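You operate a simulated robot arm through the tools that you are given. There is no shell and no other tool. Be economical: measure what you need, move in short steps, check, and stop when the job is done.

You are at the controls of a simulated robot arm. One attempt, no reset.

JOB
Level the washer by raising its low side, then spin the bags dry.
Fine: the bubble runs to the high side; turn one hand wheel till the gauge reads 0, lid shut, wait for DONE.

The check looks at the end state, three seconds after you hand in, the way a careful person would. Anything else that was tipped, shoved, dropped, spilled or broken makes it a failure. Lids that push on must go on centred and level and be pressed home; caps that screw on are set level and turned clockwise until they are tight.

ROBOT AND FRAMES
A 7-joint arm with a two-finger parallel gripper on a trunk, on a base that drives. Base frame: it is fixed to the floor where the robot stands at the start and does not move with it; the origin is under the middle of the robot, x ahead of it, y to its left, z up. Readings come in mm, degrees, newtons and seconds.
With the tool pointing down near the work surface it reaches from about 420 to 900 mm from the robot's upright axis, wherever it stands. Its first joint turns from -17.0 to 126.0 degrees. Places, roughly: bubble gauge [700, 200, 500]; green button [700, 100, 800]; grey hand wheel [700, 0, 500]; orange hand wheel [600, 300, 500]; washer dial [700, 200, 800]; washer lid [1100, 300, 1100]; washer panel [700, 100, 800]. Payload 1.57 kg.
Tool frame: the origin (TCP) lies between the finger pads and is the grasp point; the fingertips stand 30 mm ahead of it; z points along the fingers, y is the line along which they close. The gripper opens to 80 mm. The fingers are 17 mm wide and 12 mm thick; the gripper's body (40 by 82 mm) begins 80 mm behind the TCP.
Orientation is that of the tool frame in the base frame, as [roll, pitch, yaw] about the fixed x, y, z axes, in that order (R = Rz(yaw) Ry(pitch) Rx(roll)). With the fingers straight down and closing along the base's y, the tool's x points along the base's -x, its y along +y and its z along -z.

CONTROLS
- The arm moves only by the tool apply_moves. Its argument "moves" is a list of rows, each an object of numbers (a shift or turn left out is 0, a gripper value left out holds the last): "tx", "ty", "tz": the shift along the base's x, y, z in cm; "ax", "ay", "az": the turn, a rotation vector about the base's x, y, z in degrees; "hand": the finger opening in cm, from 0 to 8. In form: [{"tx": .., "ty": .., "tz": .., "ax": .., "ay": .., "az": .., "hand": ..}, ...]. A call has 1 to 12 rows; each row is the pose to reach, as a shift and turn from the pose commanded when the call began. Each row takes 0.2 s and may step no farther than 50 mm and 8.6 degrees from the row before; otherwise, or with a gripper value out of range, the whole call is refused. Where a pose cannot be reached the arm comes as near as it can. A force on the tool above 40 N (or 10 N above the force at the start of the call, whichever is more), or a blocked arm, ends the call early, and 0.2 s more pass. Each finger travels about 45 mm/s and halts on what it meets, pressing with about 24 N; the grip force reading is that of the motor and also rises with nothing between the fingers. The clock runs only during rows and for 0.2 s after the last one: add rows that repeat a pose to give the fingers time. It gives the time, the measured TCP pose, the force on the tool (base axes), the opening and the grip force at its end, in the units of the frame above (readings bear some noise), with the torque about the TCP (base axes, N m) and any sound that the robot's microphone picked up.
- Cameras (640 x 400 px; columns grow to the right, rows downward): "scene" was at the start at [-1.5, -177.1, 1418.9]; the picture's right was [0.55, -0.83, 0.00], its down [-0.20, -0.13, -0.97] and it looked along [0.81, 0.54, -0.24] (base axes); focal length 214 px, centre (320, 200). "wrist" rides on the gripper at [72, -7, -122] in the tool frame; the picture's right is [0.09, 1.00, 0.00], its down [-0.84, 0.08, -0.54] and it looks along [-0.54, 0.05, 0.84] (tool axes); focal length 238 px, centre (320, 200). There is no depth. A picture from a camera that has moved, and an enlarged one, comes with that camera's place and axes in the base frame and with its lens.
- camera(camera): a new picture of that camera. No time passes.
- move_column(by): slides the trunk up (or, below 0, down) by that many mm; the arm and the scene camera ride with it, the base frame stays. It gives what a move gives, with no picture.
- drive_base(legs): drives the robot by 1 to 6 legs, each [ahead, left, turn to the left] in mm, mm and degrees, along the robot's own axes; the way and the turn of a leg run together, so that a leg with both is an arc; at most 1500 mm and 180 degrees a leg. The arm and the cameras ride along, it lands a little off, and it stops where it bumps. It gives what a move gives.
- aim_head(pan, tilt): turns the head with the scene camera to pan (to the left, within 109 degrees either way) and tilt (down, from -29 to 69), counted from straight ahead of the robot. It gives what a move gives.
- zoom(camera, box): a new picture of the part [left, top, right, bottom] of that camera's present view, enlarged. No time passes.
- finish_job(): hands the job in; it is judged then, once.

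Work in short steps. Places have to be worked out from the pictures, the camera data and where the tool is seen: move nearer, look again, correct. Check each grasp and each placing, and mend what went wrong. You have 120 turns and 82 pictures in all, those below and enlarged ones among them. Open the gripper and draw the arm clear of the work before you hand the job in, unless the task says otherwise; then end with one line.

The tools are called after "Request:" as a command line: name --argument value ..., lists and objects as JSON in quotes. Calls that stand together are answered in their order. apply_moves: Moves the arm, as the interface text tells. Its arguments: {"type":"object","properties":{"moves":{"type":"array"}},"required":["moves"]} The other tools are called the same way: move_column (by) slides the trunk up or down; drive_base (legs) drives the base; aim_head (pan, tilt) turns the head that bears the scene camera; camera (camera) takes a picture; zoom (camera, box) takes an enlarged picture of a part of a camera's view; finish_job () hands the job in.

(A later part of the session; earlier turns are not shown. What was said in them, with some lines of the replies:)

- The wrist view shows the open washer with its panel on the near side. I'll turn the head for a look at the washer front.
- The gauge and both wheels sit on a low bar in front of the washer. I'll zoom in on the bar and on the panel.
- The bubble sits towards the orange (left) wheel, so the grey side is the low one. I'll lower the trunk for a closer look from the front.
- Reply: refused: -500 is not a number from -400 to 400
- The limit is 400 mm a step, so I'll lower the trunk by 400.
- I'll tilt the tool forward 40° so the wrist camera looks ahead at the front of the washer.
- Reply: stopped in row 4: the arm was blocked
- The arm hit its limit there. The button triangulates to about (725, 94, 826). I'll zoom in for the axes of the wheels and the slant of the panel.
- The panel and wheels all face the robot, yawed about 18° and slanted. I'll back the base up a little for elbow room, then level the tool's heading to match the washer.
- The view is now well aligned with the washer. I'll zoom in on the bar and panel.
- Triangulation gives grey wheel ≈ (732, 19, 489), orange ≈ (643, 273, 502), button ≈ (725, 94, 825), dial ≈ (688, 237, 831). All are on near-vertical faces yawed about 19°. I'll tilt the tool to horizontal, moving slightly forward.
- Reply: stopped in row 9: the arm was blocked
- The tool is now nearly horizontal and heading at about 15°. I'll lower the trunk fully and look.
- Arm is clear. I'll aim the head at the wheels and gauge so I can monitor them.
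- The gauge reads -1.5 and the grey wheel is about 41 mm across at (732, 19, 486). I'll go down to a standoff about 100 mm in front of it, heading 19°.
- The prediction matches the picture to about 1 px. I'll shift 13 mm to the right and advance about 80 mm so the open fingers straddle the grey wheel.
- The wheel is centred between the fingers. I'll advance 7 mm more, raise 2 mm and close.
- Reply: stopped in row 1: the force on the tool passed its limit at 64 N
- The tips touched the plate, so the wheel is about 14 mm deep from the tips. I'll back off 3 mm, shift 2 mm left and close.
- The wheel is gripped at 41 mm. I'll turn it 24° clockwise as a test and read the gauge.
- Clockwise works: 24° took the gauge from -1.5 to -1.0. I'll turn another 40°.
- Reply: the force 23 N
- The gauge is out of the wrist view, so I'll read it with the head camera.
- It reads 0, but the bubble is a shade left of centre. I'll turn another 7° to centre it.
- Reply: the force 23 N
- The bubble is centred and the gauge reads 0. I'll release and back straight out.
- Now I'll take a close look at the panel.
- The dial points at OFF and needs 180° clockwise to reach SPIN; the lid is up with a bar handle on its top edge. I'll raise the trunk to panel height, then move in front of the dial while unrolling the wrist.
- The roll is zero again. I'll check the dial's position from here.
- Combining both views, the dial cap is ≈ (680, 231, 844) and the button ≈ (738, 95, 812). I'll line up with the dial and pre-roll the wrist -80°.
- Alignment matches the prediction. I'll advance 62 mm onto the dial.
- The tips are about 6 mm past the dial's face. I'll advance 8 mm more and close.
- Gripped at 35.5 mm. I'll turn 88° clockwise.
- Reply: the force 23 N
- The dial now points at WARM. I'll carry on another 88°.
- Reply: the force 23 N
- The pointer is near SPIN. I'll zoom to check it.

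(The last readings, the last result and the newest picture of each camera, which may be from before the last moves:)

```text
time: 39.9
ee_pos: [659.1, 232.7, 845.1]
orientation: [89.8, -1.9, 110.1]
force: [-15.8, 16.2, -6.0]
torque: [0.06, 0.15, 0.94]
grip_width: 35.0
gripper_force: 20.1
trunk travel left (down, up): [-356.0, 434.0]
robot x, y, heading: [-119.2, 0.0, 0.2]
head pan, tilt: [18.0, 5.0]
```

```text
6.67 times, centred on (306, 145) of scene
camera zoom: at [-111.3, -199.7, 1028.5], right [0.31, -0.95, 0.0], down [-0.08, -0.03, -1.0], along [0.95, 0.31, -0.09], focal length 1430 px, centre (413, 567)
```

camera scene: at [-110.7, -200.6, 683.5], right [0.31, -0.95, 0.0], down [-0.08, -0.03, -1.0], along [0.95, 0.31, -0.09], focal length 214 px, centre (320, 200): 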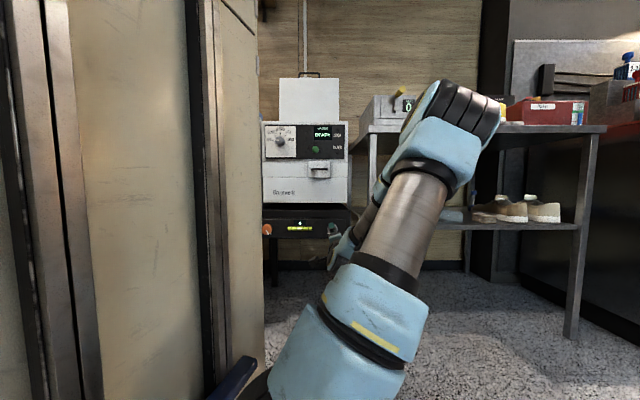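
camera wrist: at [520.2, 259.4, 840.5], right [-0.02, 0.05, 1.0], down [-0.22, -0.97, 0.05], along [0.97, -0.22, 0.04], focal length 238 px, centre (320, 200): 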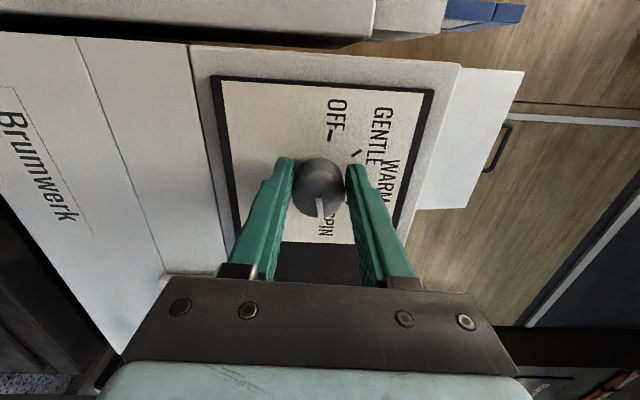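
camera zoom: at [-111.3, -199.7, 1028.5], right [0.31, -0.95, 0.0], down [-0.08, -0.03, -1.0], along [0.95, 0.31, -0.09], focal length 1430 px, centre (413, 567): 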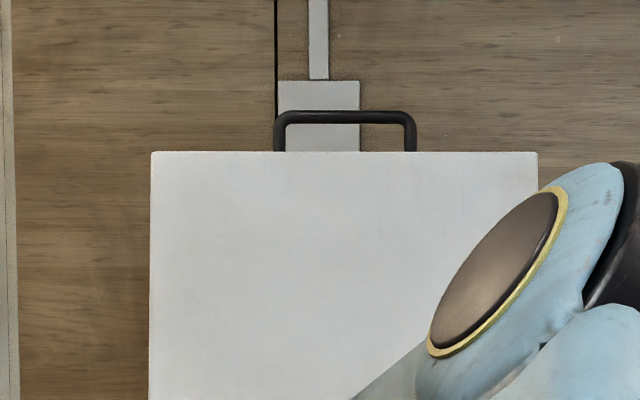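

It looks close to SPIN. I'll release, back out 90 mm and check.

Request:
apply_moves --moves '[{"hand": 6}, {"hand": 8}, {"hand": 8}, {"hand": 8}, {"tx": -3, "ty": -1.05}, {"tx": -6, "ty": -2.1}, {"tx": -8.5, "ty": -3}]'

Request:
zoom --camera "wrist" --box '[240, 70, 400, 230]'

```text
time: 41.5
ee_pos: [579.6, 194.9, 845.8]
orientation: [89.5, -1.9, 109.0]
force: [-0.3, -0.1, -0.2]
torque: [-0.02, 0.02, 0.0]
grip_width: 79.7
gripper_force: 0.1
trunk travel left (down, up): [-356.0, 434.0]
robot x, y, heading: [-119.5, 1.0, -0.1]
head pan, tilt: [18.0, 5.0]
```

```text
2.50 times, centred on (320, 150) of wrist
camera zoom: at [441.2, 223.7, 840.7], right [-0.03, 0.06, 1.0], down [-0.24, -0.97, 0.05], along [0.97, -0.24, 0.04], focal length 596 px, centre (320, 325)
```

zoom: 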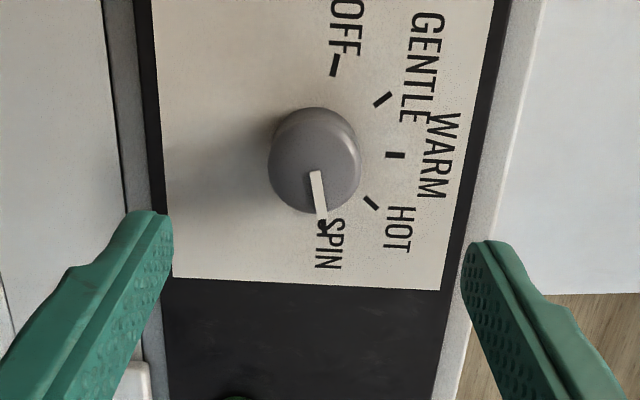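

The dial is exactly on SPIN. Next is the lid: two views put its handle bar at about (1140, 278, 1320). I'll raise the trunk and look along at the lid.

Request:
move_column --by 400

Request:
camera --camera "wrist"

Request:
camera --camera "scene"

```text
time: 45.4
ee_pos: [580.6, 194.4, 1245.7]
orientation: [89.6, -1.8, 109.1]
force: [0.1, -0.5, -0.1]
torque: [0.02, 0.0, -0.01]
grip_width: 79.8
gripper_force: 0.1
trunk travel left (down, up): [-756.0, 34.0]
robot x, y, heading: [-122.4, -0.7, 0.0]
head pan, tilt: [18.0, 5.0]
```

```text
40 pictures are left
camera wrist: at [441.2, 224.0, 1240.6], right [-0.03, 0.06, 1.0], down [-0.24, -0.97, 0.05], along [0.97, -0.24, 0.04], focal length 238 px, centre (320, 200)
```

wrist: 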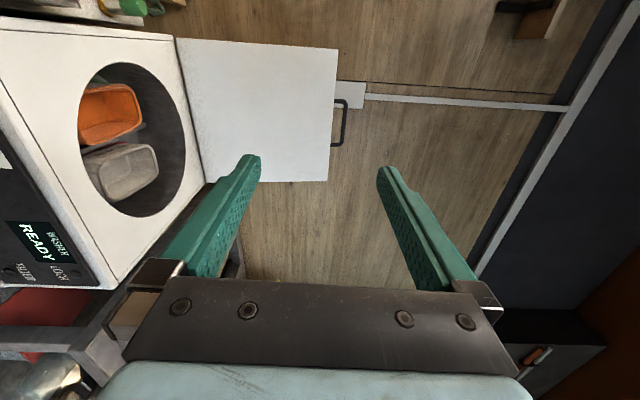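

```text
39 pictures are left
camera scene: at [-110.8, -200.6, 1428.5], right [0.31, -0.95, 0.0], down [-0.08, -0.03, -1.0], along [0.95, 0.31, -0.09], focal length 214 px, centre (320, 200)
```

scene: 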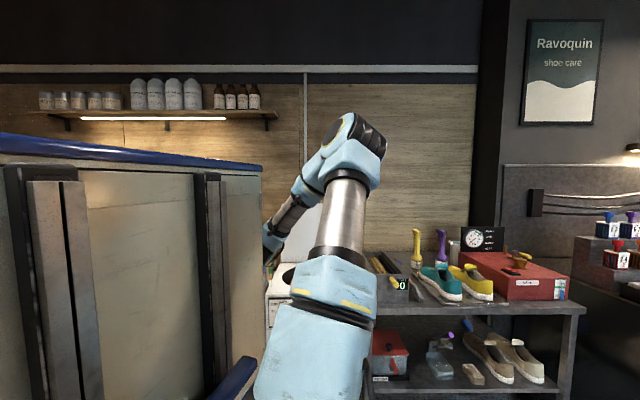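

The views agree: handle ≈ (1140, 278, 1327), hinge ≈ (1113, 275, 900), lid near vertical. I'll drive ahead 70 mm and bring the tool level with the handle, short of the lid.

Request:
drive_base --legs '[[70, 0, 0]]'

Request:
apply_moves --moves '[{"tx": 4, "ty": 1, "tz": 1.5}, {"tx": 8, "ty": 2, "tz": 3}, {"tx": 12, "ty": 3, "tz": 4.5}, {"tx": 16, "ty": 4, "tz": 6}, {"tx": 20, "ty": 5, "tz": 7}, {"tx": 24, "ty": 5.5, "tz": 8}, {"tx": 28, "ty": 6, "tz": 8.2}, {"tx": 32, "ty": 6, "tz": 8.2}, {"tx": 32, "ty": 6, "tz": 8.2}]'

Request:
camera --camera "wrist"

```text
time: 46.4
ee_pos: [650.1, 195.1, 1245.7]
orientation: [89.6, -1.8, 109.2]
force: [0.0, 0.1, 0.0]
torque: [0.0, -0.01, -0.02]
grip_width: 80.1
gripper_force: 0.0
trunk travel left (down, up): [-756.0, 34.0]
robot x, y, heading: [-48.0, 0.4, 0.2]
head pan, tilt: [18.0, 5.0]
```

```text
time: 48.4
ee_pos: [971.9, 255.8, 1326.0]
orientation: [89.5, -1.8, 109.2]
force: [0.7, 0.0, 0.8]
torque: [0.0, 0.01, -0.02]
grip_width: 79.9
gripper_force: 0.0
trunk travel left (down, up): [-756.0, 34.0]
robot x, y, heading: [-47.3, -1.6, -0.1]
head pan, tilt: [18.0, 5.0]
```

```text
38 pictures are left
camera wrist: at [833.0, 285.0, 1321.2], right [-0.03, 0.06, 1.0], down [-0.24, -0.97, 0.05], along [0.97, -0.23, 0.04], focal length 238 px, centre (320, 200)
```

wrist: 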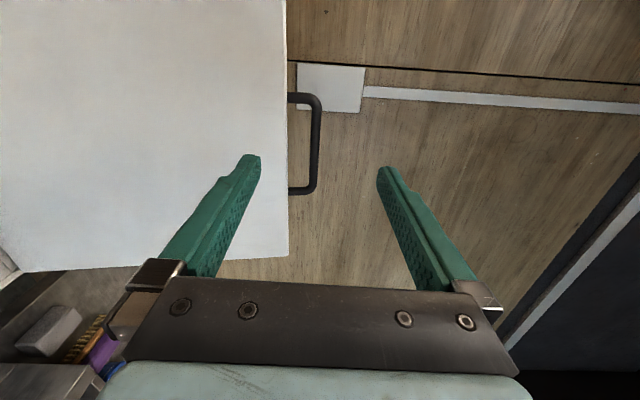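

The bar refines to ≈ (1140, 283, 1323), about 11 mm thick with a 25 mm gap below. I'll narrow the fingers to 25 mm so one can enter the loop, and go 40 mm short of the grip.

Request:
apply_moves --moves '[{"tx": 3, "ty": 0.3, "tz": -0.3, "hand": 5}, {"tx": 7, "ty": 0.6, "tz": -0.3, "hand": 2.5}, {"tx": 10, "ty": 0.8, "tz": -0.3, "hand": 2.5}, {"tx": 10, "ty": 0.8, "tz": -0.3, "hand": 2.5}, {"tx": 10, "ty": 0.8, "tz": -0.3, "hand": 2.5}, {"tx": 10, "ty": 0.8, "tz": -0.3, "hand": 2.5}]'

Request:
zoom --camera "wrist" --box '[220, 80, 420, 280]'

```text
time: 49.8
ee_pos: [1010.5, 241.0, 1328.9]
orientation: [89.7, -1.7, 109.3]
force: [0.4, 0.2, 0.2]
torque: [-0.01, -0.02, 0.01]
grip_width: 24.7
gripper_force: 0.0
out of reach, approached as far as the arm can: row 1, 2, 3, 4, 5, 6
trunk travel left (down, up): [-756.0, 34.0]
robot x, y, heading: [-52.6, -0.8, -0.1]
head pan, tilt: [18.0, 5.0]
```

```text
2.00 times, centred on (320, 180) of wrist
camera zoom: at [870.7, 269.5, 1325.5], right [-0.02, 0.06, 1.0], down [-0.24, -0.97, 0.05], along [0.97, -0.23, 0.04], focal length 477 px, centre (320, 240)
```

zoom: 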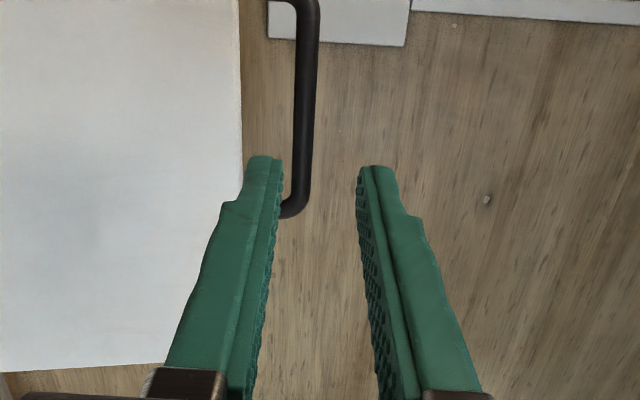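

Out of reach here, so I'll retract 60 mm, drive 125 mm further ahead (about 80 mm margin to the washer table), and look again.

Request:
apply_moves --moves '[{"tx": -3, "tz": -0.4}, {"tx": -6, "ty": 0.5, "tz": -0.4}]'

Request:
aim_head --pan 30 --tilt 60

Request:
camera --camera "scene"

```text
time: 50.4
ee_pos: [951.6, 246.5, 1325.6]
orientation: [89.7, -1.8, 109.1]
force: [0.3, 0.5, 0.1]
torque: [0.01, 0.01, -0.02]
grip_width: 25.1
gripper_force: 0.0
trunk travel left (down, up): [-756.0, 34.0]
robot x, y, heading: [-50.2, -2.6, 0.0]
head pan, tilt: [18.0, 5.0]
```

```text
time: 51.6
ee_pos: [951.0, 246.7, 1326.0]
orientation: [89.5, -1.8, 109.1]
force: [-0.3, 0.6, 0.7]
torque: [0.01, -0.02, 0.01]
grip_width: 24.9
gripper_force: 0.1
trunk travel left (down, up): [-756.0, 34.0]
robot x, y, heading: [-46.1, 2.6, 0.1]
head pan, tilt: [30.0, 60.0]
```

```text
36 pictures are left
camera scene: at [-69.7, -195.5, 1346.1], right [0.5, -0.86, 0.0], down [-0.75, -0.43, -0.5], along [0.43, 0.25, -0.87], focal length 214 px, centre (320, 200)
```

scene: 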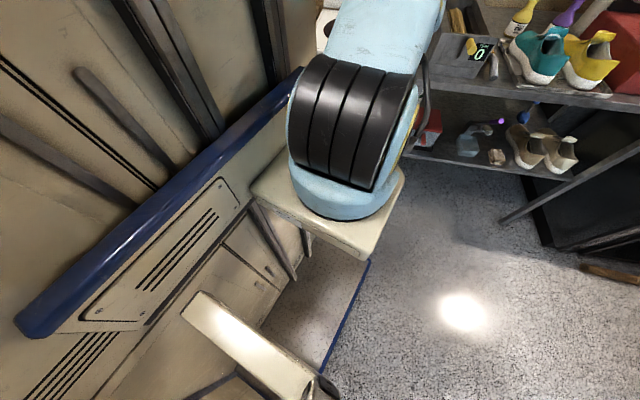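

The platform front is only about 400 mm ahead of the robot's centre, so there is plenty of margin. Driving ahead 125 mm.

Request:
drive_base --legs '[[125, 0, 0]]'

Request:
zoom --camera "wrist" --box '[200, 60, 440, 280]'

```text
time: 52.9
ee_pos: [1074.0, 244.8, 1326.4]
orientation: [89.5, -1.7, 109.1]
force: [0.7, -0.5, 0.1]
torque: [-0.03, 0.03, -0.04]
grip_width: 24.9
gripper_force: 0.0
trunk travel left (down, up): [-756.0, 34.0]
robot x, y, heading: [75.6, 0.5, 0.1]
head pan, tilt: [30.0, 60.0]
```

```text
1.82 times, centred on (320, 170) of wrist
camera zoom: at [935.4, 275.0, 1320.7], right [-0.03, 0.06, 1.0], down [-0.24, -0.97, 0.05], along [0.97, -0.24, 0.04], focal length 433 px, centre (320, 254)
```

zoom: 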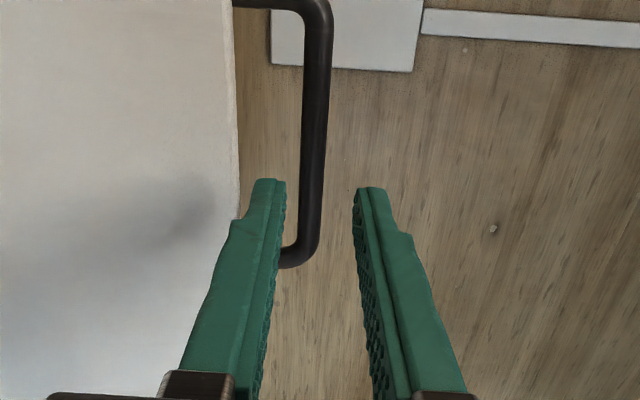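

The lower finger lines up with the loop's gap. I'll lower 2 mm, advance 52 mm along the heading and close on the bar.

Request:
apply_moves --moves '[{"tx": 1.5, "ty": 0.5, "tz": -0.2}, {"tx": 3.5, "ty": 1.2, "tz": -0.2}, {"tx": 4.9, "ty": 1.7, "tz": -0.2}, {"tx": 4.9, "ty": 1.7, "tz": -0.2}]'

Request:
zoom --camera "wrist" --box '[200, 60, 440, 280]'

```text
time: 53.9
ee_pos: [1123.7, 260.9, 1323.2]
orientation: [89.6, -2.0, 108.9]
force: [0.2, 0.8, 0.4]
torque: [0.03, 0.01, -0.02]
grip_width: 25.2
gripper_force: 0.0
trunk travel left (down, up): [-756.0, 34.0]
robot x, y, heading: [75.3, -2.3, 0.2]
head pan, tilt: [30.0, 60.0]
```

```text
1.82 times, centred on (320, 170) of wrist
camera zoom: at [984.3, 292.0, 1317.9], right [-0.03, 0.05, 1.0], down [-0.24, -0.97, 0.05], along [0.97, -0.24, 0.04], focal length 433 px, centre (320, 254)
```

zoom: 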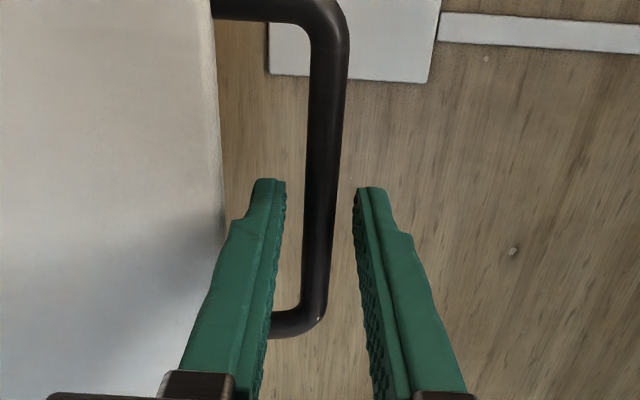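

The bar lies between the pads at the right depth. I'll close on it.

Request:
apply_moves --moves '[{"hand": 1.5}, {"hand": 0.8}, {"hand": 0.6}, {"hand": 0.6}]'

Request:
zoom --camera "wrist" --box '[200, 60, 440, 280]'

```text
time: 54.9
ee_pos: [1122.7, 262.6, 1321.7]
orientation: [89.7, -1.8, 109.1]
force: [-4.5, -3.1, -10.2]
torque: [-0.52, 0.03, -0.04]
grip_width: 11.8
gripper_force: 28.9
trunk travel left (down, up): [-756.0, 34.0]
robot x, y, heading: [76.9, -2.5, -0.1]
head pan, tilt: [30.0, 60.0]
```

```text
1.82 times, centred on (320, 170) of wrist
camera zoom: at [984.3, 292.3, 1316.9], right [-0.03, 0.06, 1.0], down [-0.24, -0.97, 0.05], along [0.97, -0.24, 0.04], focal length 433 px, centre (320, 254)
```

zoom: 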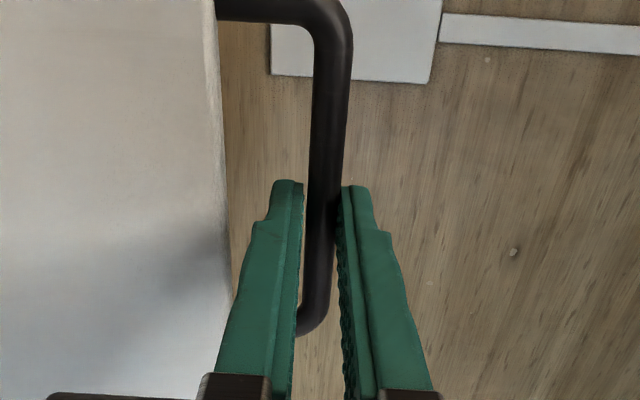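

Gripped at 11.8 mm. With the lid's radius at about 420 mm around the hinge, I'll draw the handle along its arc to about 15° past vertical.

Request:
apply_moves --moves '[{"tx": -2.2, "ty": -0.77, "tz": 0.05}, {"tx": -4, "ty": -1.4, "tz": 0}, {"tx": -5.7, "ty": -1.97, "tz": -0.1}, {"tx": -7.4, "ty": -2.55, "tz": -0.3}, {"tx": -9.14, "ty": -3.15, "tz": -0.57}, {"tx": -10.8, "ty": -3.75, "tz": -0.93}, {"tx": -12.5, "ty": -4.32, "tz": -1.37}, {"tx": -12.5, "ty": -4.32, "tz": -1.37}]'

Request:
camera --camera "wrist"

```text
time: 56.3
ee_pos: [1010.2, 225.6, 1322.1]
orientation: [88.8, -1.6, 109.1]
force: [-1.6, 0.8, 9.8]
torque: [-0.43, -0.47, -0.04]
grip_width: 12.0
gripper_force: 29.4
trunk travel left (down, up): [-756.0, 34.0]
robot x, y, heading: [76.7, 1.5, -0.1]
head pan, tilt: [30.0, 60.0]
stopped in row 7: the force on the tool passed its limit at 43 N (the readings are from after the stop); the commanded pose is now the measured one
```

```text
32 pictures are left
camera wrist: at [871.5, 255.0, 1315.1], right [-0.04, 0.05, 1.0], down [-0.24, -0.97, 0.04], along [0.97, -0.24, 0.05], focal length 238 px, centre (320, 200)
```

wrist: 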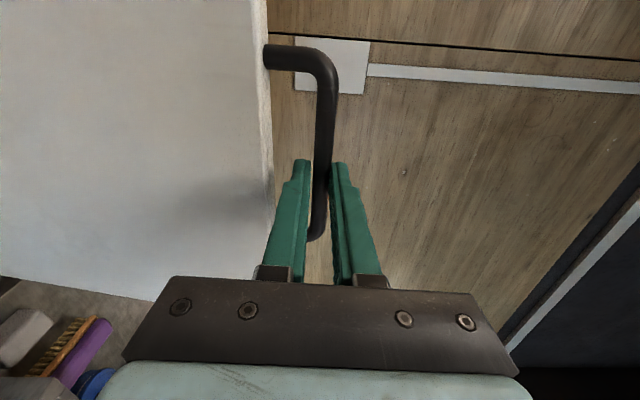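

The arc peaked higher, so the hinge is nearer (f ≈ 1101) and the lid is now about 7° past vertical. I'll continue on the corrected arc to about 24°.

Request:
apply_moves --moves '[{"tx": -1.5, "ty": -0.52, "tz": -0.2}, {"tx": -3.1, "ty": -1.08, "tz": -0.5}, {"tx": -4.5, "ty": -1.55, "tz": -0.85}, {"tx": -5.8, "ty": -2, "tz": -1.2}, {"tx": -7.1, "ty": -2.45, "tz": -1.65}, {"tx": -8.4, "ty": -2.9, "tz": -2.1}, {"tx": -9.7, "ty": -3.35, "tz": -2.6}, {"tx": -11, "ty": -3.8, "tz": -3.2}]'

```text
time: 58.1
ee_pos: [899.1, 188.7, 1287.3]
orientation: [88.9, -1.8, 109.2]
force: [-12.7, 5.8, 18.7]
torque: [-0.36, -0.55, 0.43]
grip_width: 12.1
gripper_force: 29.8
trunk travel left (down, up): [-756.0, 34.0]
robot x, y, heading: [74.4, 2.3, 0.2]
head pan, tilt: [30.0, 60.0]
```

The fit gives hinge (f 1100, z 928) and radius ≈ 398. The lid is at about 25°, and I'll go on to 45°.

Request:
apply_moves --moves '[{"tx": -1.35, "ty": -0.47, "tz": -0.5}, {"tx": -2.74, "ty": -0.95, "tz": -1.2}, {"tx": -4.15, "ty": -1.43, "tz": -2.1}, {"tx": -5.52, "ty": -1.9, "tz": -3.05}, {"tx": -6.85, "ty": -2.37, "tz": -4.1}, {"tx": -8.14, "ty": -2.81, "tz": -5.2}, {"tx": -9.4, "ty": -3.25, "tz": -6.35}, {"tx": -10.57, "ty": -3.65, "tz": -7.55}]'

```text
time: 59.9
ee_pos: [797.3, 146.8, 1213.3]
orientation: [88.9, -1.8, 108.6]
force: [3.4, -14.5, -0.6]
torque: [-0.46, -0.21, -0.97]
grip_width: 11.8
gripper_force: 29.0
trunk travel left (down, up): [-756.0, 34.0]
robot x, y, heading: [74.9, 0.3, 0.0]
head pan, tilt: [30.0, 60.0]
```

The lid is at about 45° with low forces. I'll continue to about 62°.

Request:
apply_moves --moves '[{"tx": -1.2, "ty": -0.6, "tz": -1.4}, {"tx": -2.45, "ty": -1.05, "tz": -2.9}, {"tx": -3.5, "ty": -1.4, "tz": -4.3}, {"tx": -4.45, "ty": -1.75, "tz": -5.7}, {"tx": -5.4, "ty": -2.05, "tz": -7.1}, {"tx": -6.25, "ty": -2.35, "tz": -8.6}]'

Request:
camera --camera "wrist"

```text
time: 61.3
ee_pos: [734.1, 127.6, 1125.8]
orientation: [89.0, -1.8, 109.0]
force: [13.7, -8.3, -7.7]
torque: [-0.5, 0.03, -0.38]
grip_width: 12.0
gripper_force: 29.1
trunk travel left (down, up): [-756.0, 34.0]
robot x, y, heading: [78.3, 3.4, 0.0]
head pan, tilt: [30.0, 60.0]
```

```text
31 pictures are left
camera wrist: at [595.4, 156.7, 1119.5], right [-0.04, 0.05, 1.0], down [-0.24, -0.97, 0.04], along [0.97, -0.24, 0.05], focal length 238 px, centre (320, 200)
```

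wrist: 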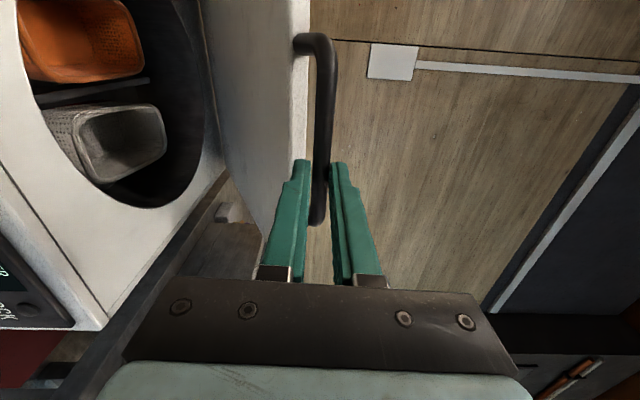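

Still tracking well, at about 61°. I'll continue to about 78°.

Request:
apply_moves --moves '[{"tx": -0.5, "ty": -0.4, "tz": -1.6}, {"tx": -1.15, "ty": -0.65, "tz": -3.1}, {"tx": -1.8, "ty": -0.85, "tz": -4.7}, {"tx": -2.35, "ty": -1.05, "tz": -6.3}, {"tx": -2.9, "ty": -1.25, "tz": -7.9}, {"tx": -3.4, "ty": -1.4, "tz": -9.6}, {"tx": -3.8, "ty": -1.55, "tz": -11.3}]'

```text
time: 62.9
ee_pos: [707.0, 109.7, 1015.4]
orientation: [88.3, -1.7, 108.4]
force: [3.3, 0.9, -3.0]
torque: [-0.15, -0.02, -0.29]
grip_width: 12.5
gripper_force: 10.2
trunk travel left (down, up): [-756.0, 34.0]
robot x, y, heading: [78.0, -0.9, 0.2]
head pan, tilt: [30.0, 60.0]
```

Grip force dropped, so I'll look.

Request:
camera --camera "wrist"

```text
30 pictures are left
camera wrist: at [569.0, 141.3, 1006.8], right [-0.05, 0.05, 1.0], down [-0.25, -0.97, 0.04], along [0.97, -0.25, 0.06], focal length 238 px, centre (320, 200)
```

wrist: 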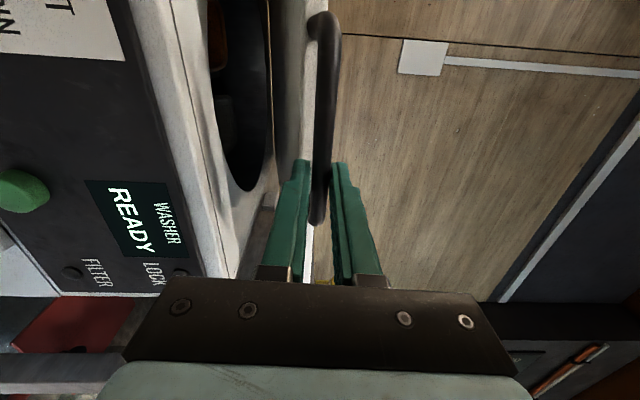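

Still holding, lid about 12° from shut. I'll keep lowering.

Request:
apply_moves --moves '[{"tx": -0.3, "ty": -0.1, "tz": -1.5}, {"tx": -0.5, "ty": -0.2, "tz": -3}, {"tx": -0.7, "ty": -0.25, "tz": -4.5}, {"tx": -0.8, "ty": -0.3, "tz": -6}]'

Request:
camera --camera "wrist"

```text
time: 63.9
ee_pos: [706.5, 107.2, 962.4]
orientation: [87.1, -1.5, 107.9]
force: [1.6, 3.3, -2.7]
torque: [-0.5, -0.21, 0.18]
grip_width: 12.1
gripper_force: 29.4
trunk travel left (down, up): [-756.0, 34.0]
robot x, y, heading: [73.1, 0.8, -0.2]
head pan, tilt: [30.0, 60.0]
```

```text
29 pictures are left
camera wrist: at [569.1, 139.6, 951.4], right [-0.07, 0.05, 1.0], down [-0.26, -0.96, 0.03], along [0.96, -0.26, 0.08], focal length 238 px, centre (320, 200)
```

wrist: 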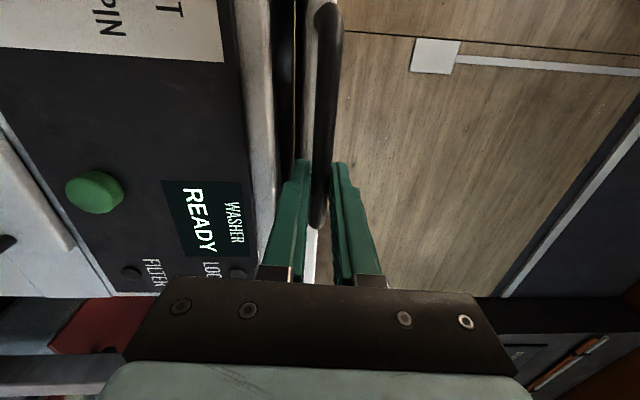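

The lid is nearly shut; the lower finger might be pinched at the washer's front edge. I'll open a little, back out and let it settle.

Request:
apply_moves --moves '[{"hand": 2.0}, {"hand": 2.2}, {"tx": -2, "ty": -0.7, "hand": 2.2}, {"tx": -5, "ty": -1.7, "hand": 2.2}, {"tx": -7, "ty": -2.4, "hand": 2.2}]'

Request:
camera --camera "wrist"

```text
time: 65.0
ee_pos: [710.1, 70.6, 963.6]
orientation: [79.9, 2.2, 100.4]
force: [-1.2, -0.6, -3.2]
torque: [-0.01, 0.03, 0.02]
grip_width: 24.0
gripper_force: 1.4
trunk travel left (down, up): [-756.0, 34.0]
robot x, y, heading: [74.5, 3.8, 0.2]
head pan, tilt: [30.0, 60.0]
stopped in row 5: the arm was blocked; the commanded pose is now the measured one
```

```text
28 pictures are left
camera wrist: at [580.5, 119.1, 933.3], right [-0.2, 0.1, 0.98], down [-0.38, -0.92, 0.01], along [0.9, -0.37, 0.22], focal length 238 px, centre (320, 200)
```

wrist: 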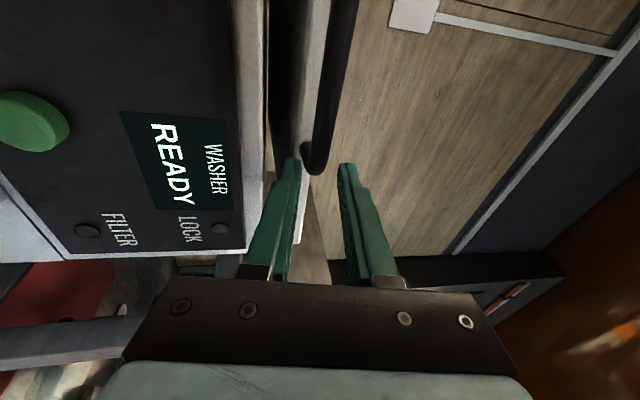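

The arm is at its near limit. I'll withdraw by driving the base back 130 mm instead.

Request:
drive_base --legs '[[-130, 0, 0]]'

Request:
camera --camera "wrist"

```text
time: 66.3
ee_pos: [577.9, 71.0, 963.8]
orientation: [80.0, 2.5, 100.6]
force: [0.3, 0.0, -0.6]
torque: [0.01, -0.02, 0.0]
grip_width: 21.8
gripper_force: 0.1
trunk travel left (down, up): [-756.0, 34.0]
robot x, y, heading: [-55.0, 0.9, 0.3]
head pan, tilt: [30.0, 60.0]
```

```text
27 pictures are left
camera wrist: at [449.2, 119.5, 932.7], right [-0.19, 0.1, 0.98], down [-0.38, -0.92, 0.02], along [0.9, -0.37, 0.22], focal length 238 px, centre (320, 200)
```

wrist: 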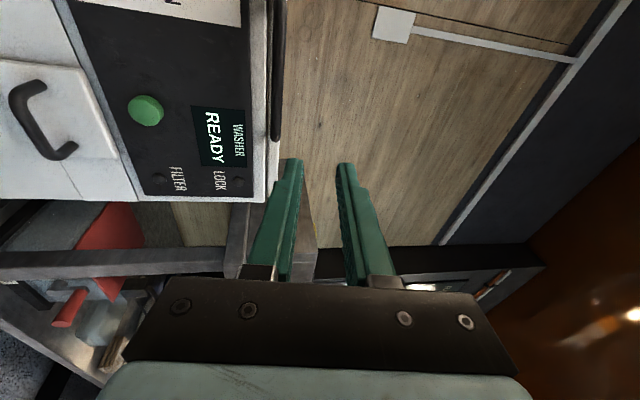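

The lid dropped flat. I'll zoom in to confirm it's fully shut.

Request:
zoom --camera "wrist" --box '[200, 0, 320, 215]'

Request:
drive_base --legs '[[-65, 0, 0]]'

Request:
aim_head --pan 18 --tilt 25

Request:
camera --camera "scene"

```text
1.86 times, centred on (260, 108) of wrist
camera zoom: at [449.2, 119.5, 932.7], right [-0.19, 0.1, 0.98], down [-0.38, -0.92, 0.02], along [0.9, -0.37, 0.22], focal length 443 px, centre (432, 372)
```

zoom: 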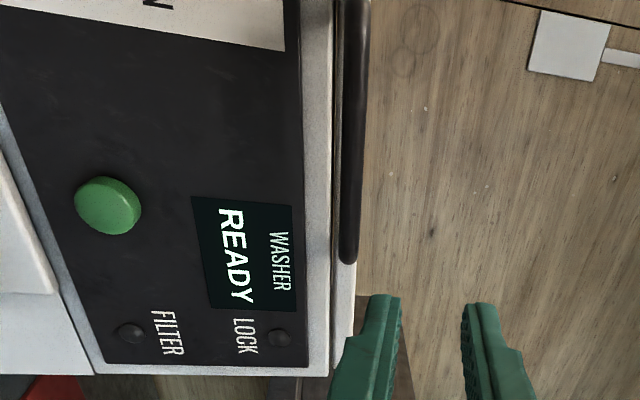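

```text
time: 67.3
ee_pos: [515.7, 68.4, 964.5]
orientation: [79.8, 2.5, 100.4]
force: [-0.9, 0.0, -0.2]
torque: [-0.03, -0.02, -0.03]
grip_width: 22.2
gripper_force: 0.0
trunk travel left (down, up): [-756.0, 34.0]
robot x, y, heading: [-120.4, -2.6, -0.1]
head pan, tilt: [30.0, 60.0]
```

```text
time: 68.3
ee_pos: [515.1, 69.8, 966.5]
orientation: [79.5, 2.7, 100.3]
force: [-0.7, 0.1, 0.4]
torque: [0.01, 0.03, -0.03]
grip_width: 22.1
gripper_force: 0.1
trunk travel left (down, up): [-756.0, 34.0]
robot x, y, heading: [-120.3, -0.8, -0.1]
head pan, tilt: [18.0, 25.0]
```

```text
25 pictures are left
camera scene: at [-110.2, -200.9, 1396.0], right [0.31, -0.95, 0.0], down [-0.4, -0.13, -0.91], along [0.86, 0.28, -0.42], focal length 214 px, centre (320, 200)
```

scene: 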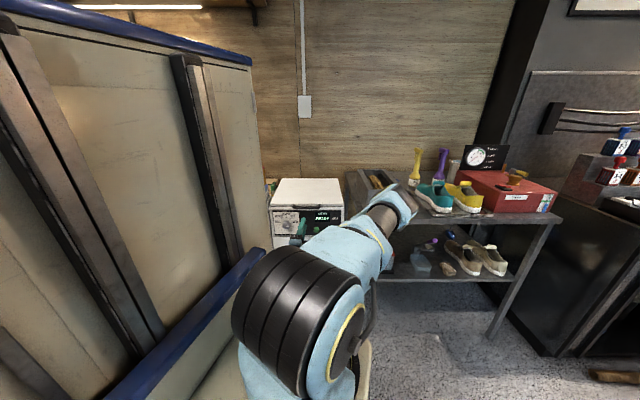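

Request:
zoom --camera "scene" --box '[260, 165, 360, 240]'

```text
5.33 times, centred on (310, 202) of scene
camera zoom: at [-110.2, -200.9, 1396.0], right [0.31, -0.95, 0.0], down [-0.4, -0.13, -0.91], along [0.86, 0.28, -0.42], focal length 1144 px, centre (373, 187)
```

zoom: 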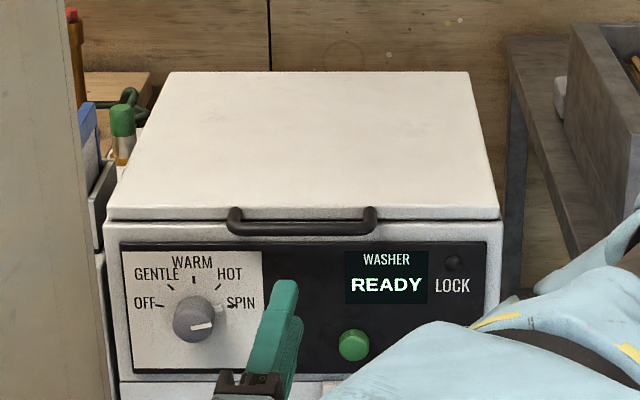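

The lid is shut and level, and the dial is on SPIN. Next the button: lower the trunk, straighten the heading and close the fingers.

Request:
move_column --by -155

Request:
apply_moves --moves '[{"az": 4, "hand": 1, "tx": 3}, {"az": 8, "hand": 0, "tx": 6}, {"az": 8, "ax": -1.6, "ay": 4.7, "tx": 9, "hand": 0}, {"az": 8, "ax": -3.3, "ay": 9.7, "tx": 12, "hand": 0}, {"az": 8, "ax": -3.3, "ay": 9.7, "tx": 13.5, "hand": 0}, {"az": 8, "ax": -3.3, "ay": 9.7, "tx": 13.5, "hand": 0}]'

Request:
camera --camera "wrist"

```text
time: 70.1
ee_pos: [514.8, 70.1, 810.1]
orientation: [79.6, 2.7, 100.3]
force: [0.0, -0.7, 0.6]
torque: [-0.02, 0.01, 0.01]
grip_width: 21.9
gripper_force: 0.1
trunk travel left (down, up): [-601.0, 189.0]
robot x, y, heading: [-119.1, -2.3, 0.2]
head pan, tilt: [18.0, 25.0]
```

```text
time: 71.5
ee_pos: [649.1, 70.7, 811.6]
orientation: [89.8, 3.4, 108.9]
force: [0.0, -0.3, -0.5]
torque: [0.02, 0.04, 0.02]
grip_width: 0.0
gripper_force: 21.5
trunk travel left (down, up): [-601.0, 189.0]
robot x, y, heading: [-119.8, -1.4, 0.2]
head pan, tilt: [18.0, 25.0]
```

```text
23 pictures are left
camera wrist: at [510.9, 98.9, 800.1], right [-0.05, 0.14, 0.99], down [-0.24, -0.96, 0.13], along [0.97, -0.23, 0.08], focal length 238 px, centre (320, 200)
```

wrist: 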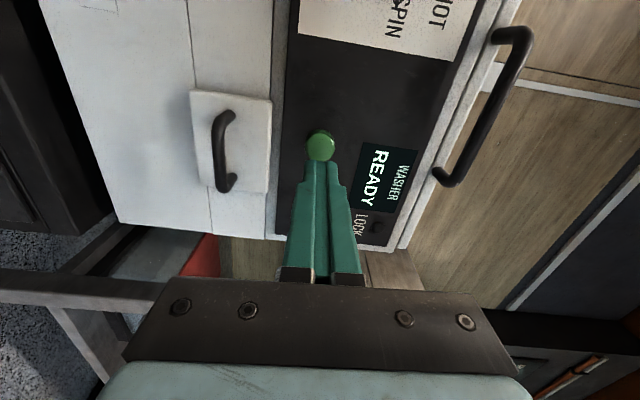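

The button is dead ahead, with about 62 mm to go. I'll shift 5 mm to the right, advance and press.

Request:
apply_moves --moves '[{"tx": 2.5, "ty": 0.4}, {"tx": 5, "ty": 1.2}, {"tx": 5.5, "ty": 1.35}, {"tx": 5.9, "ty": 1.5}, {"tx": 6.2, "ty": 1.6}, {"tx": 6.5, "ty": 1.7}, {"tx": 6.8, "ty": 1.8}, {"tx": 7.1, "ty": 1.9}]'

Request:
camera --camera "wrist"

```text
time: 72.8
ee_pos: [707.5, 83.1, 809.9]
orientation: [90.0, 3.4, 108.8]
force: [-19.3, -9.6, 7.0]
torque: [0.07, -0.27, -0.08]
grip_width: 0.0
gripper_force: 21.4
trunk travel left (down, up): [-601.0, 189.0]
robot x, y, heading: [-120.8, 2.9, 0.1]
head pan, tilt: [18.0, 25.0]
heard: click
stopped in row 6: the force on the tool passed its limit at 48 N (the readings are from after the stop); the commanded pose is now the measured one
```

```text
22 pictures are left
camera wrist: at [569.3, 113.5, 799.1], right [-0.05, 0.14, 0.99], down [-0.24, -0.96, 0.13], along [0.97, -0.24, 0.08], focal length 238 px, centre (320, 200)
```

wrist: 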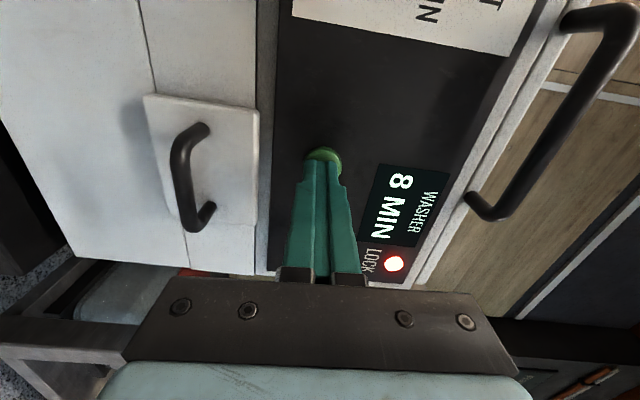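

It clicked; the panel shows 8 MIN and LOCK is lit. I'll back off and let the clock run.

Request:
apply_moves --moves '[{"tx": -3, "ty": -1}, {"tx": -7, "ty": -2.4}, {"tx": -11, "ty": -3.8}, {"tx": -15, "ty": -4.8, "hand": 4}, {"tx": -15, "ty": -4.8, "hand": 4}, {"tx": -15, "ty": -4.8}, {"tx": -15, "ty": -4.8}, {"tx": -15, "ty": -4.8}, {"tx": -15, "ty": -4.8}, {"tx": -15, "ty": -4.8}, {"tx": -15, "ty": -4.8}, {"tx": -15, "ty": -4.8}]'

Request:
zoom --camera "scene" --box '[260, 165, 360, 240]'

```text
time: 75.4
ee_pos: [559.8, 37.1, 808.6]
orientation: [90.0, 3.4, 108.9]
force: [-0.6, 0.5, 0.3]
torque: [0.02, -0.02, 0.0]
grip_width: 39.9
gripper_force: 0.0
trunk travel left (down, up): [-601.0, 189.0]
robot x, y, heading: [-118.2, -0.7, 0.2]
head pan, tilt: [18.0, 25.0]
```

```text
5.33 times, centred on (310, 202) of scene
camera zoom: at [-112.1, -200.6, 1241.1], right [0.31, -0.95, 0.0], down [-0.4, -0.13, -0.91], along [0.86, 0.28, -0.42], focal length 1144 px, centre (373, 187)
```

zoom: 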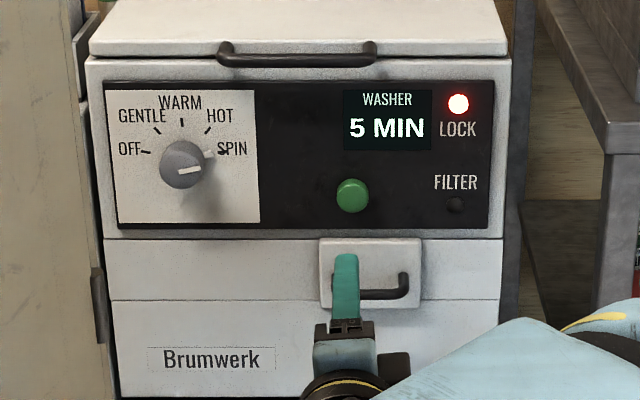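

About a minute of washer time passes each second. I'll wait some more with idle rows.

Request:
apply_moves --moves '[{"tx": -1}, {"tx": -1}, {"tx": -1}, {"tx": -1}, {"tx": -1}, {"tx": -1}, {"tx": -1}, {"tx": -1}, {"tx": -1}, {"tx": -1}, {"tx": -1}, {"tx": -1}]'

Request:
apply_moves --moves '[{"tx": 0}, {"tx": 0}, {"tx": 0}, {"tx": 0}, {"tx": 0}, {"tx": 0}, {"tx": 0}, {"tx": 0}, {"tx": 0}, {"tx": 0}, {"tx": 0}, {"tx": 0}]'

Request:
apply_moves --moves '[{"tx": 0}, {"tx": 0}, {"tx": 0}, {"tx": 0}, {"tx": 0}, {"tx": 0}, {"tx": 0}, {"tx": 0}, {"tx": 0}, {"tx": 0}, {"tx": 0}, {"tx": 0}]'

Request:
zoom --camera "scene" --box '[260, 165, 360, 240]'

```text
time: 78.0
ee_pos: [549.1, 36.1, 808.4]
orientation: [90.0, 3.4, 108.9]
force: [0.0, 0.2, 0.3]
torque: [0.0, 0.01, 0.01]
grip_width: 40.2
gripper_force: 0.1
trunk travel left (down, up): [-601.0, 189.0]
robot x, y, heading: [-121.8, 1.4, -0.3]
head pan, tilt: [18.0, 25.0]
```

```text
time: 80.6
ee_pos: [549.8, 36.4, 809.5]
orientation: [90.0, 3.5, 108.9]
force: [0.0, -0.4, 0.3]
torque: [0.02, 0.0, 0.0]
grip_width: 39.9
gripper_force: 0.1
trunk travel left (down, up): [-601.0, 189.0]
robot x, y, heading: [-123.4, -1.6, 0.0]
head pan, tilt: [18.0, 25.0]
```

```text
time: 83.2
ee_pos: [548.9, 36.2, 808.2]
orientation: [90.0, 3.4, 108.9]
force: [0.0, -0.8, 0.4]
torque: [-0.01, -0.04, 0.0]
grip_width: 39.8
gripper_force: 0.0
trunk travel left (down, up): [-601.0, 189.0]
robot x, y, heading: [-120.5, -0.4, 0.1]
head pan, tilt: [18.0, 25.0]
```

```text
5.33 times, centred on (310, 202) of scene
camera zoom: at [-112.1, -200.6, 1241.1], right [0.31, -0.95, 0.0], down [-0.4, -0.13, -0.91], along [0.86, 0.28, -0.42], focal length 1144 px, centre (373, 187)
```

zoom: 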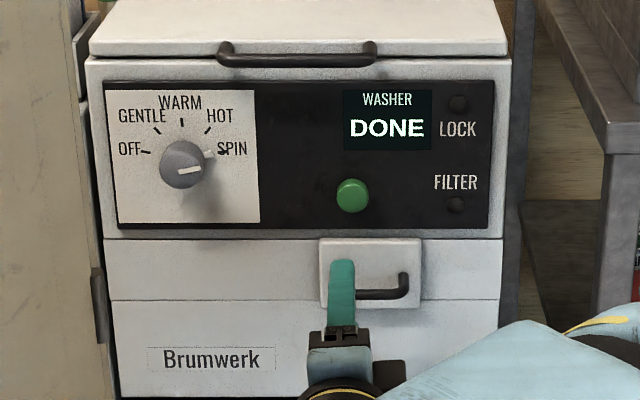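

DONE shows and LOCK is out. A last check that the gauge still reads 0; the hand opens fully.

Request:
apply_moves --moves '[{"tx": -2, "ty": -2, "hand": 8}, {"tx": -4, "ty": -4, "hand": 8}, {"tx": -4, "ty": -4, "hand": 8}]'

Request:
aim_head --pan 18 --tilt 35

Request:
camera --camera "scene"

```text
time: 84.0
ee_pos: [509.8, -4.1, 809.6]
orientation: [90.0, 3.4, 108.9]
force: [-0.5, -1.5, 0.3]
torque: [0.0, -0.01, -0.04]
grip_width: 80.0
gripper_force: 0.0
trunk travel left (down, up): [-601.0, 189.0]
robot x, y, heading: [-120.0, -3.8, 0.1]
head pan, tilt: [18.0, 25.0]
```

```text
time: 84.7
ee_pos: [510.4, -2.7, 809.7]
orientation: [90.0, 3.4, 108.9]
force: [-0.7, -1.0, 0.3]
torque: [0.02, 0.0, -0.03]
grip_width: 79.7
gripper_force: 0.1
trunk travel left (down, up): [-601.0, 189.0]
robot x, y, heading: [-121.9, -1.7, -0.2]
head pan, tilt: [18.0, 35.0]
```

```text
19 pictures are left
camera scene: at [-116.0, -201.9, 1225.4], right [0.31, -0.95, 0.0], down [-0.54, -0.18, -0.82], along [0.78, 0.25, -0.57], focal length 214 px, centre (320, 200)
```

scene: 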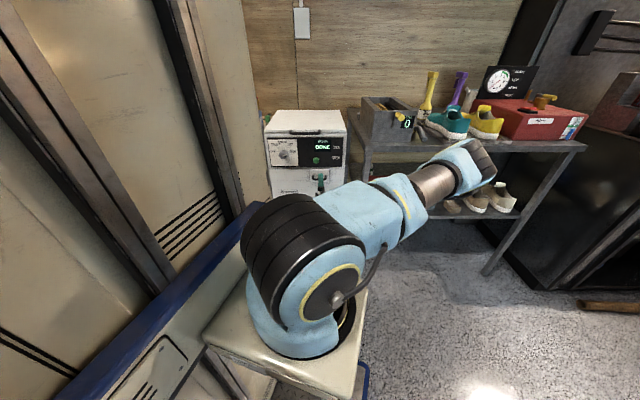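

The arm hides the gauge. I'll lower the trunk 300 mm (the arm sat there safely before) so the wrist camera can read it.

Request:
move_column --by -300

Request:
camera --camera "wrist"

```text
time: 87.7
ee_pos: [510.0, -3.9, 510.3]
orientation: [90.0, 3.4, 108.9]
force: [0.2, -0.3, 0.0]
torque: [-0.02, 0.0, 0.01]
grip_width: 80.0
gripper_force: 0.1
trunk travel left (down, up): [-301.0, 489.0]
robot x, y, heading: [-120.1, -4.4, 0.3]
head pan, tilt: [18.0, 35.0]
```

```text
18 pictures are left
camera wrist: at [371.6, 25.3, 499.3], right [-0.05, 0.14, 0.99], down [-0.24, -0.96, 0.13], along [0.97, -0.23, 0.08], focal length 238 px, centre (320, 200)
```

wrist: 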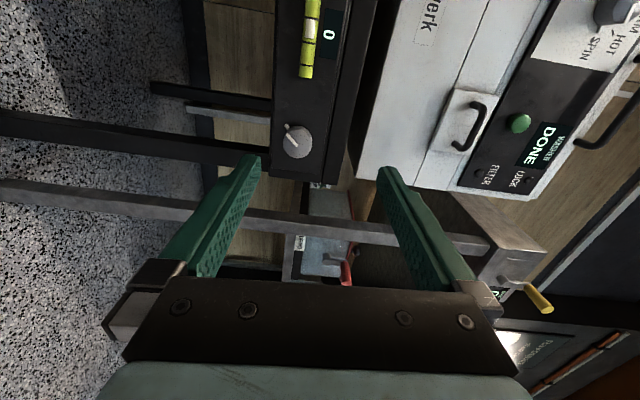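

The gauge reads 0 with the bubble centred, the panel shows DONE, the lid is shut, and the arm is clear with the gripper open. Handing in.

Request:
finish_job

```text
The job is handed in.
```

The washer is level: I raised the low side with the grey hand wheel until the gauge read 0. With the lid shut and the dial on SPIN, the bags were spun until the panel showed DONE.
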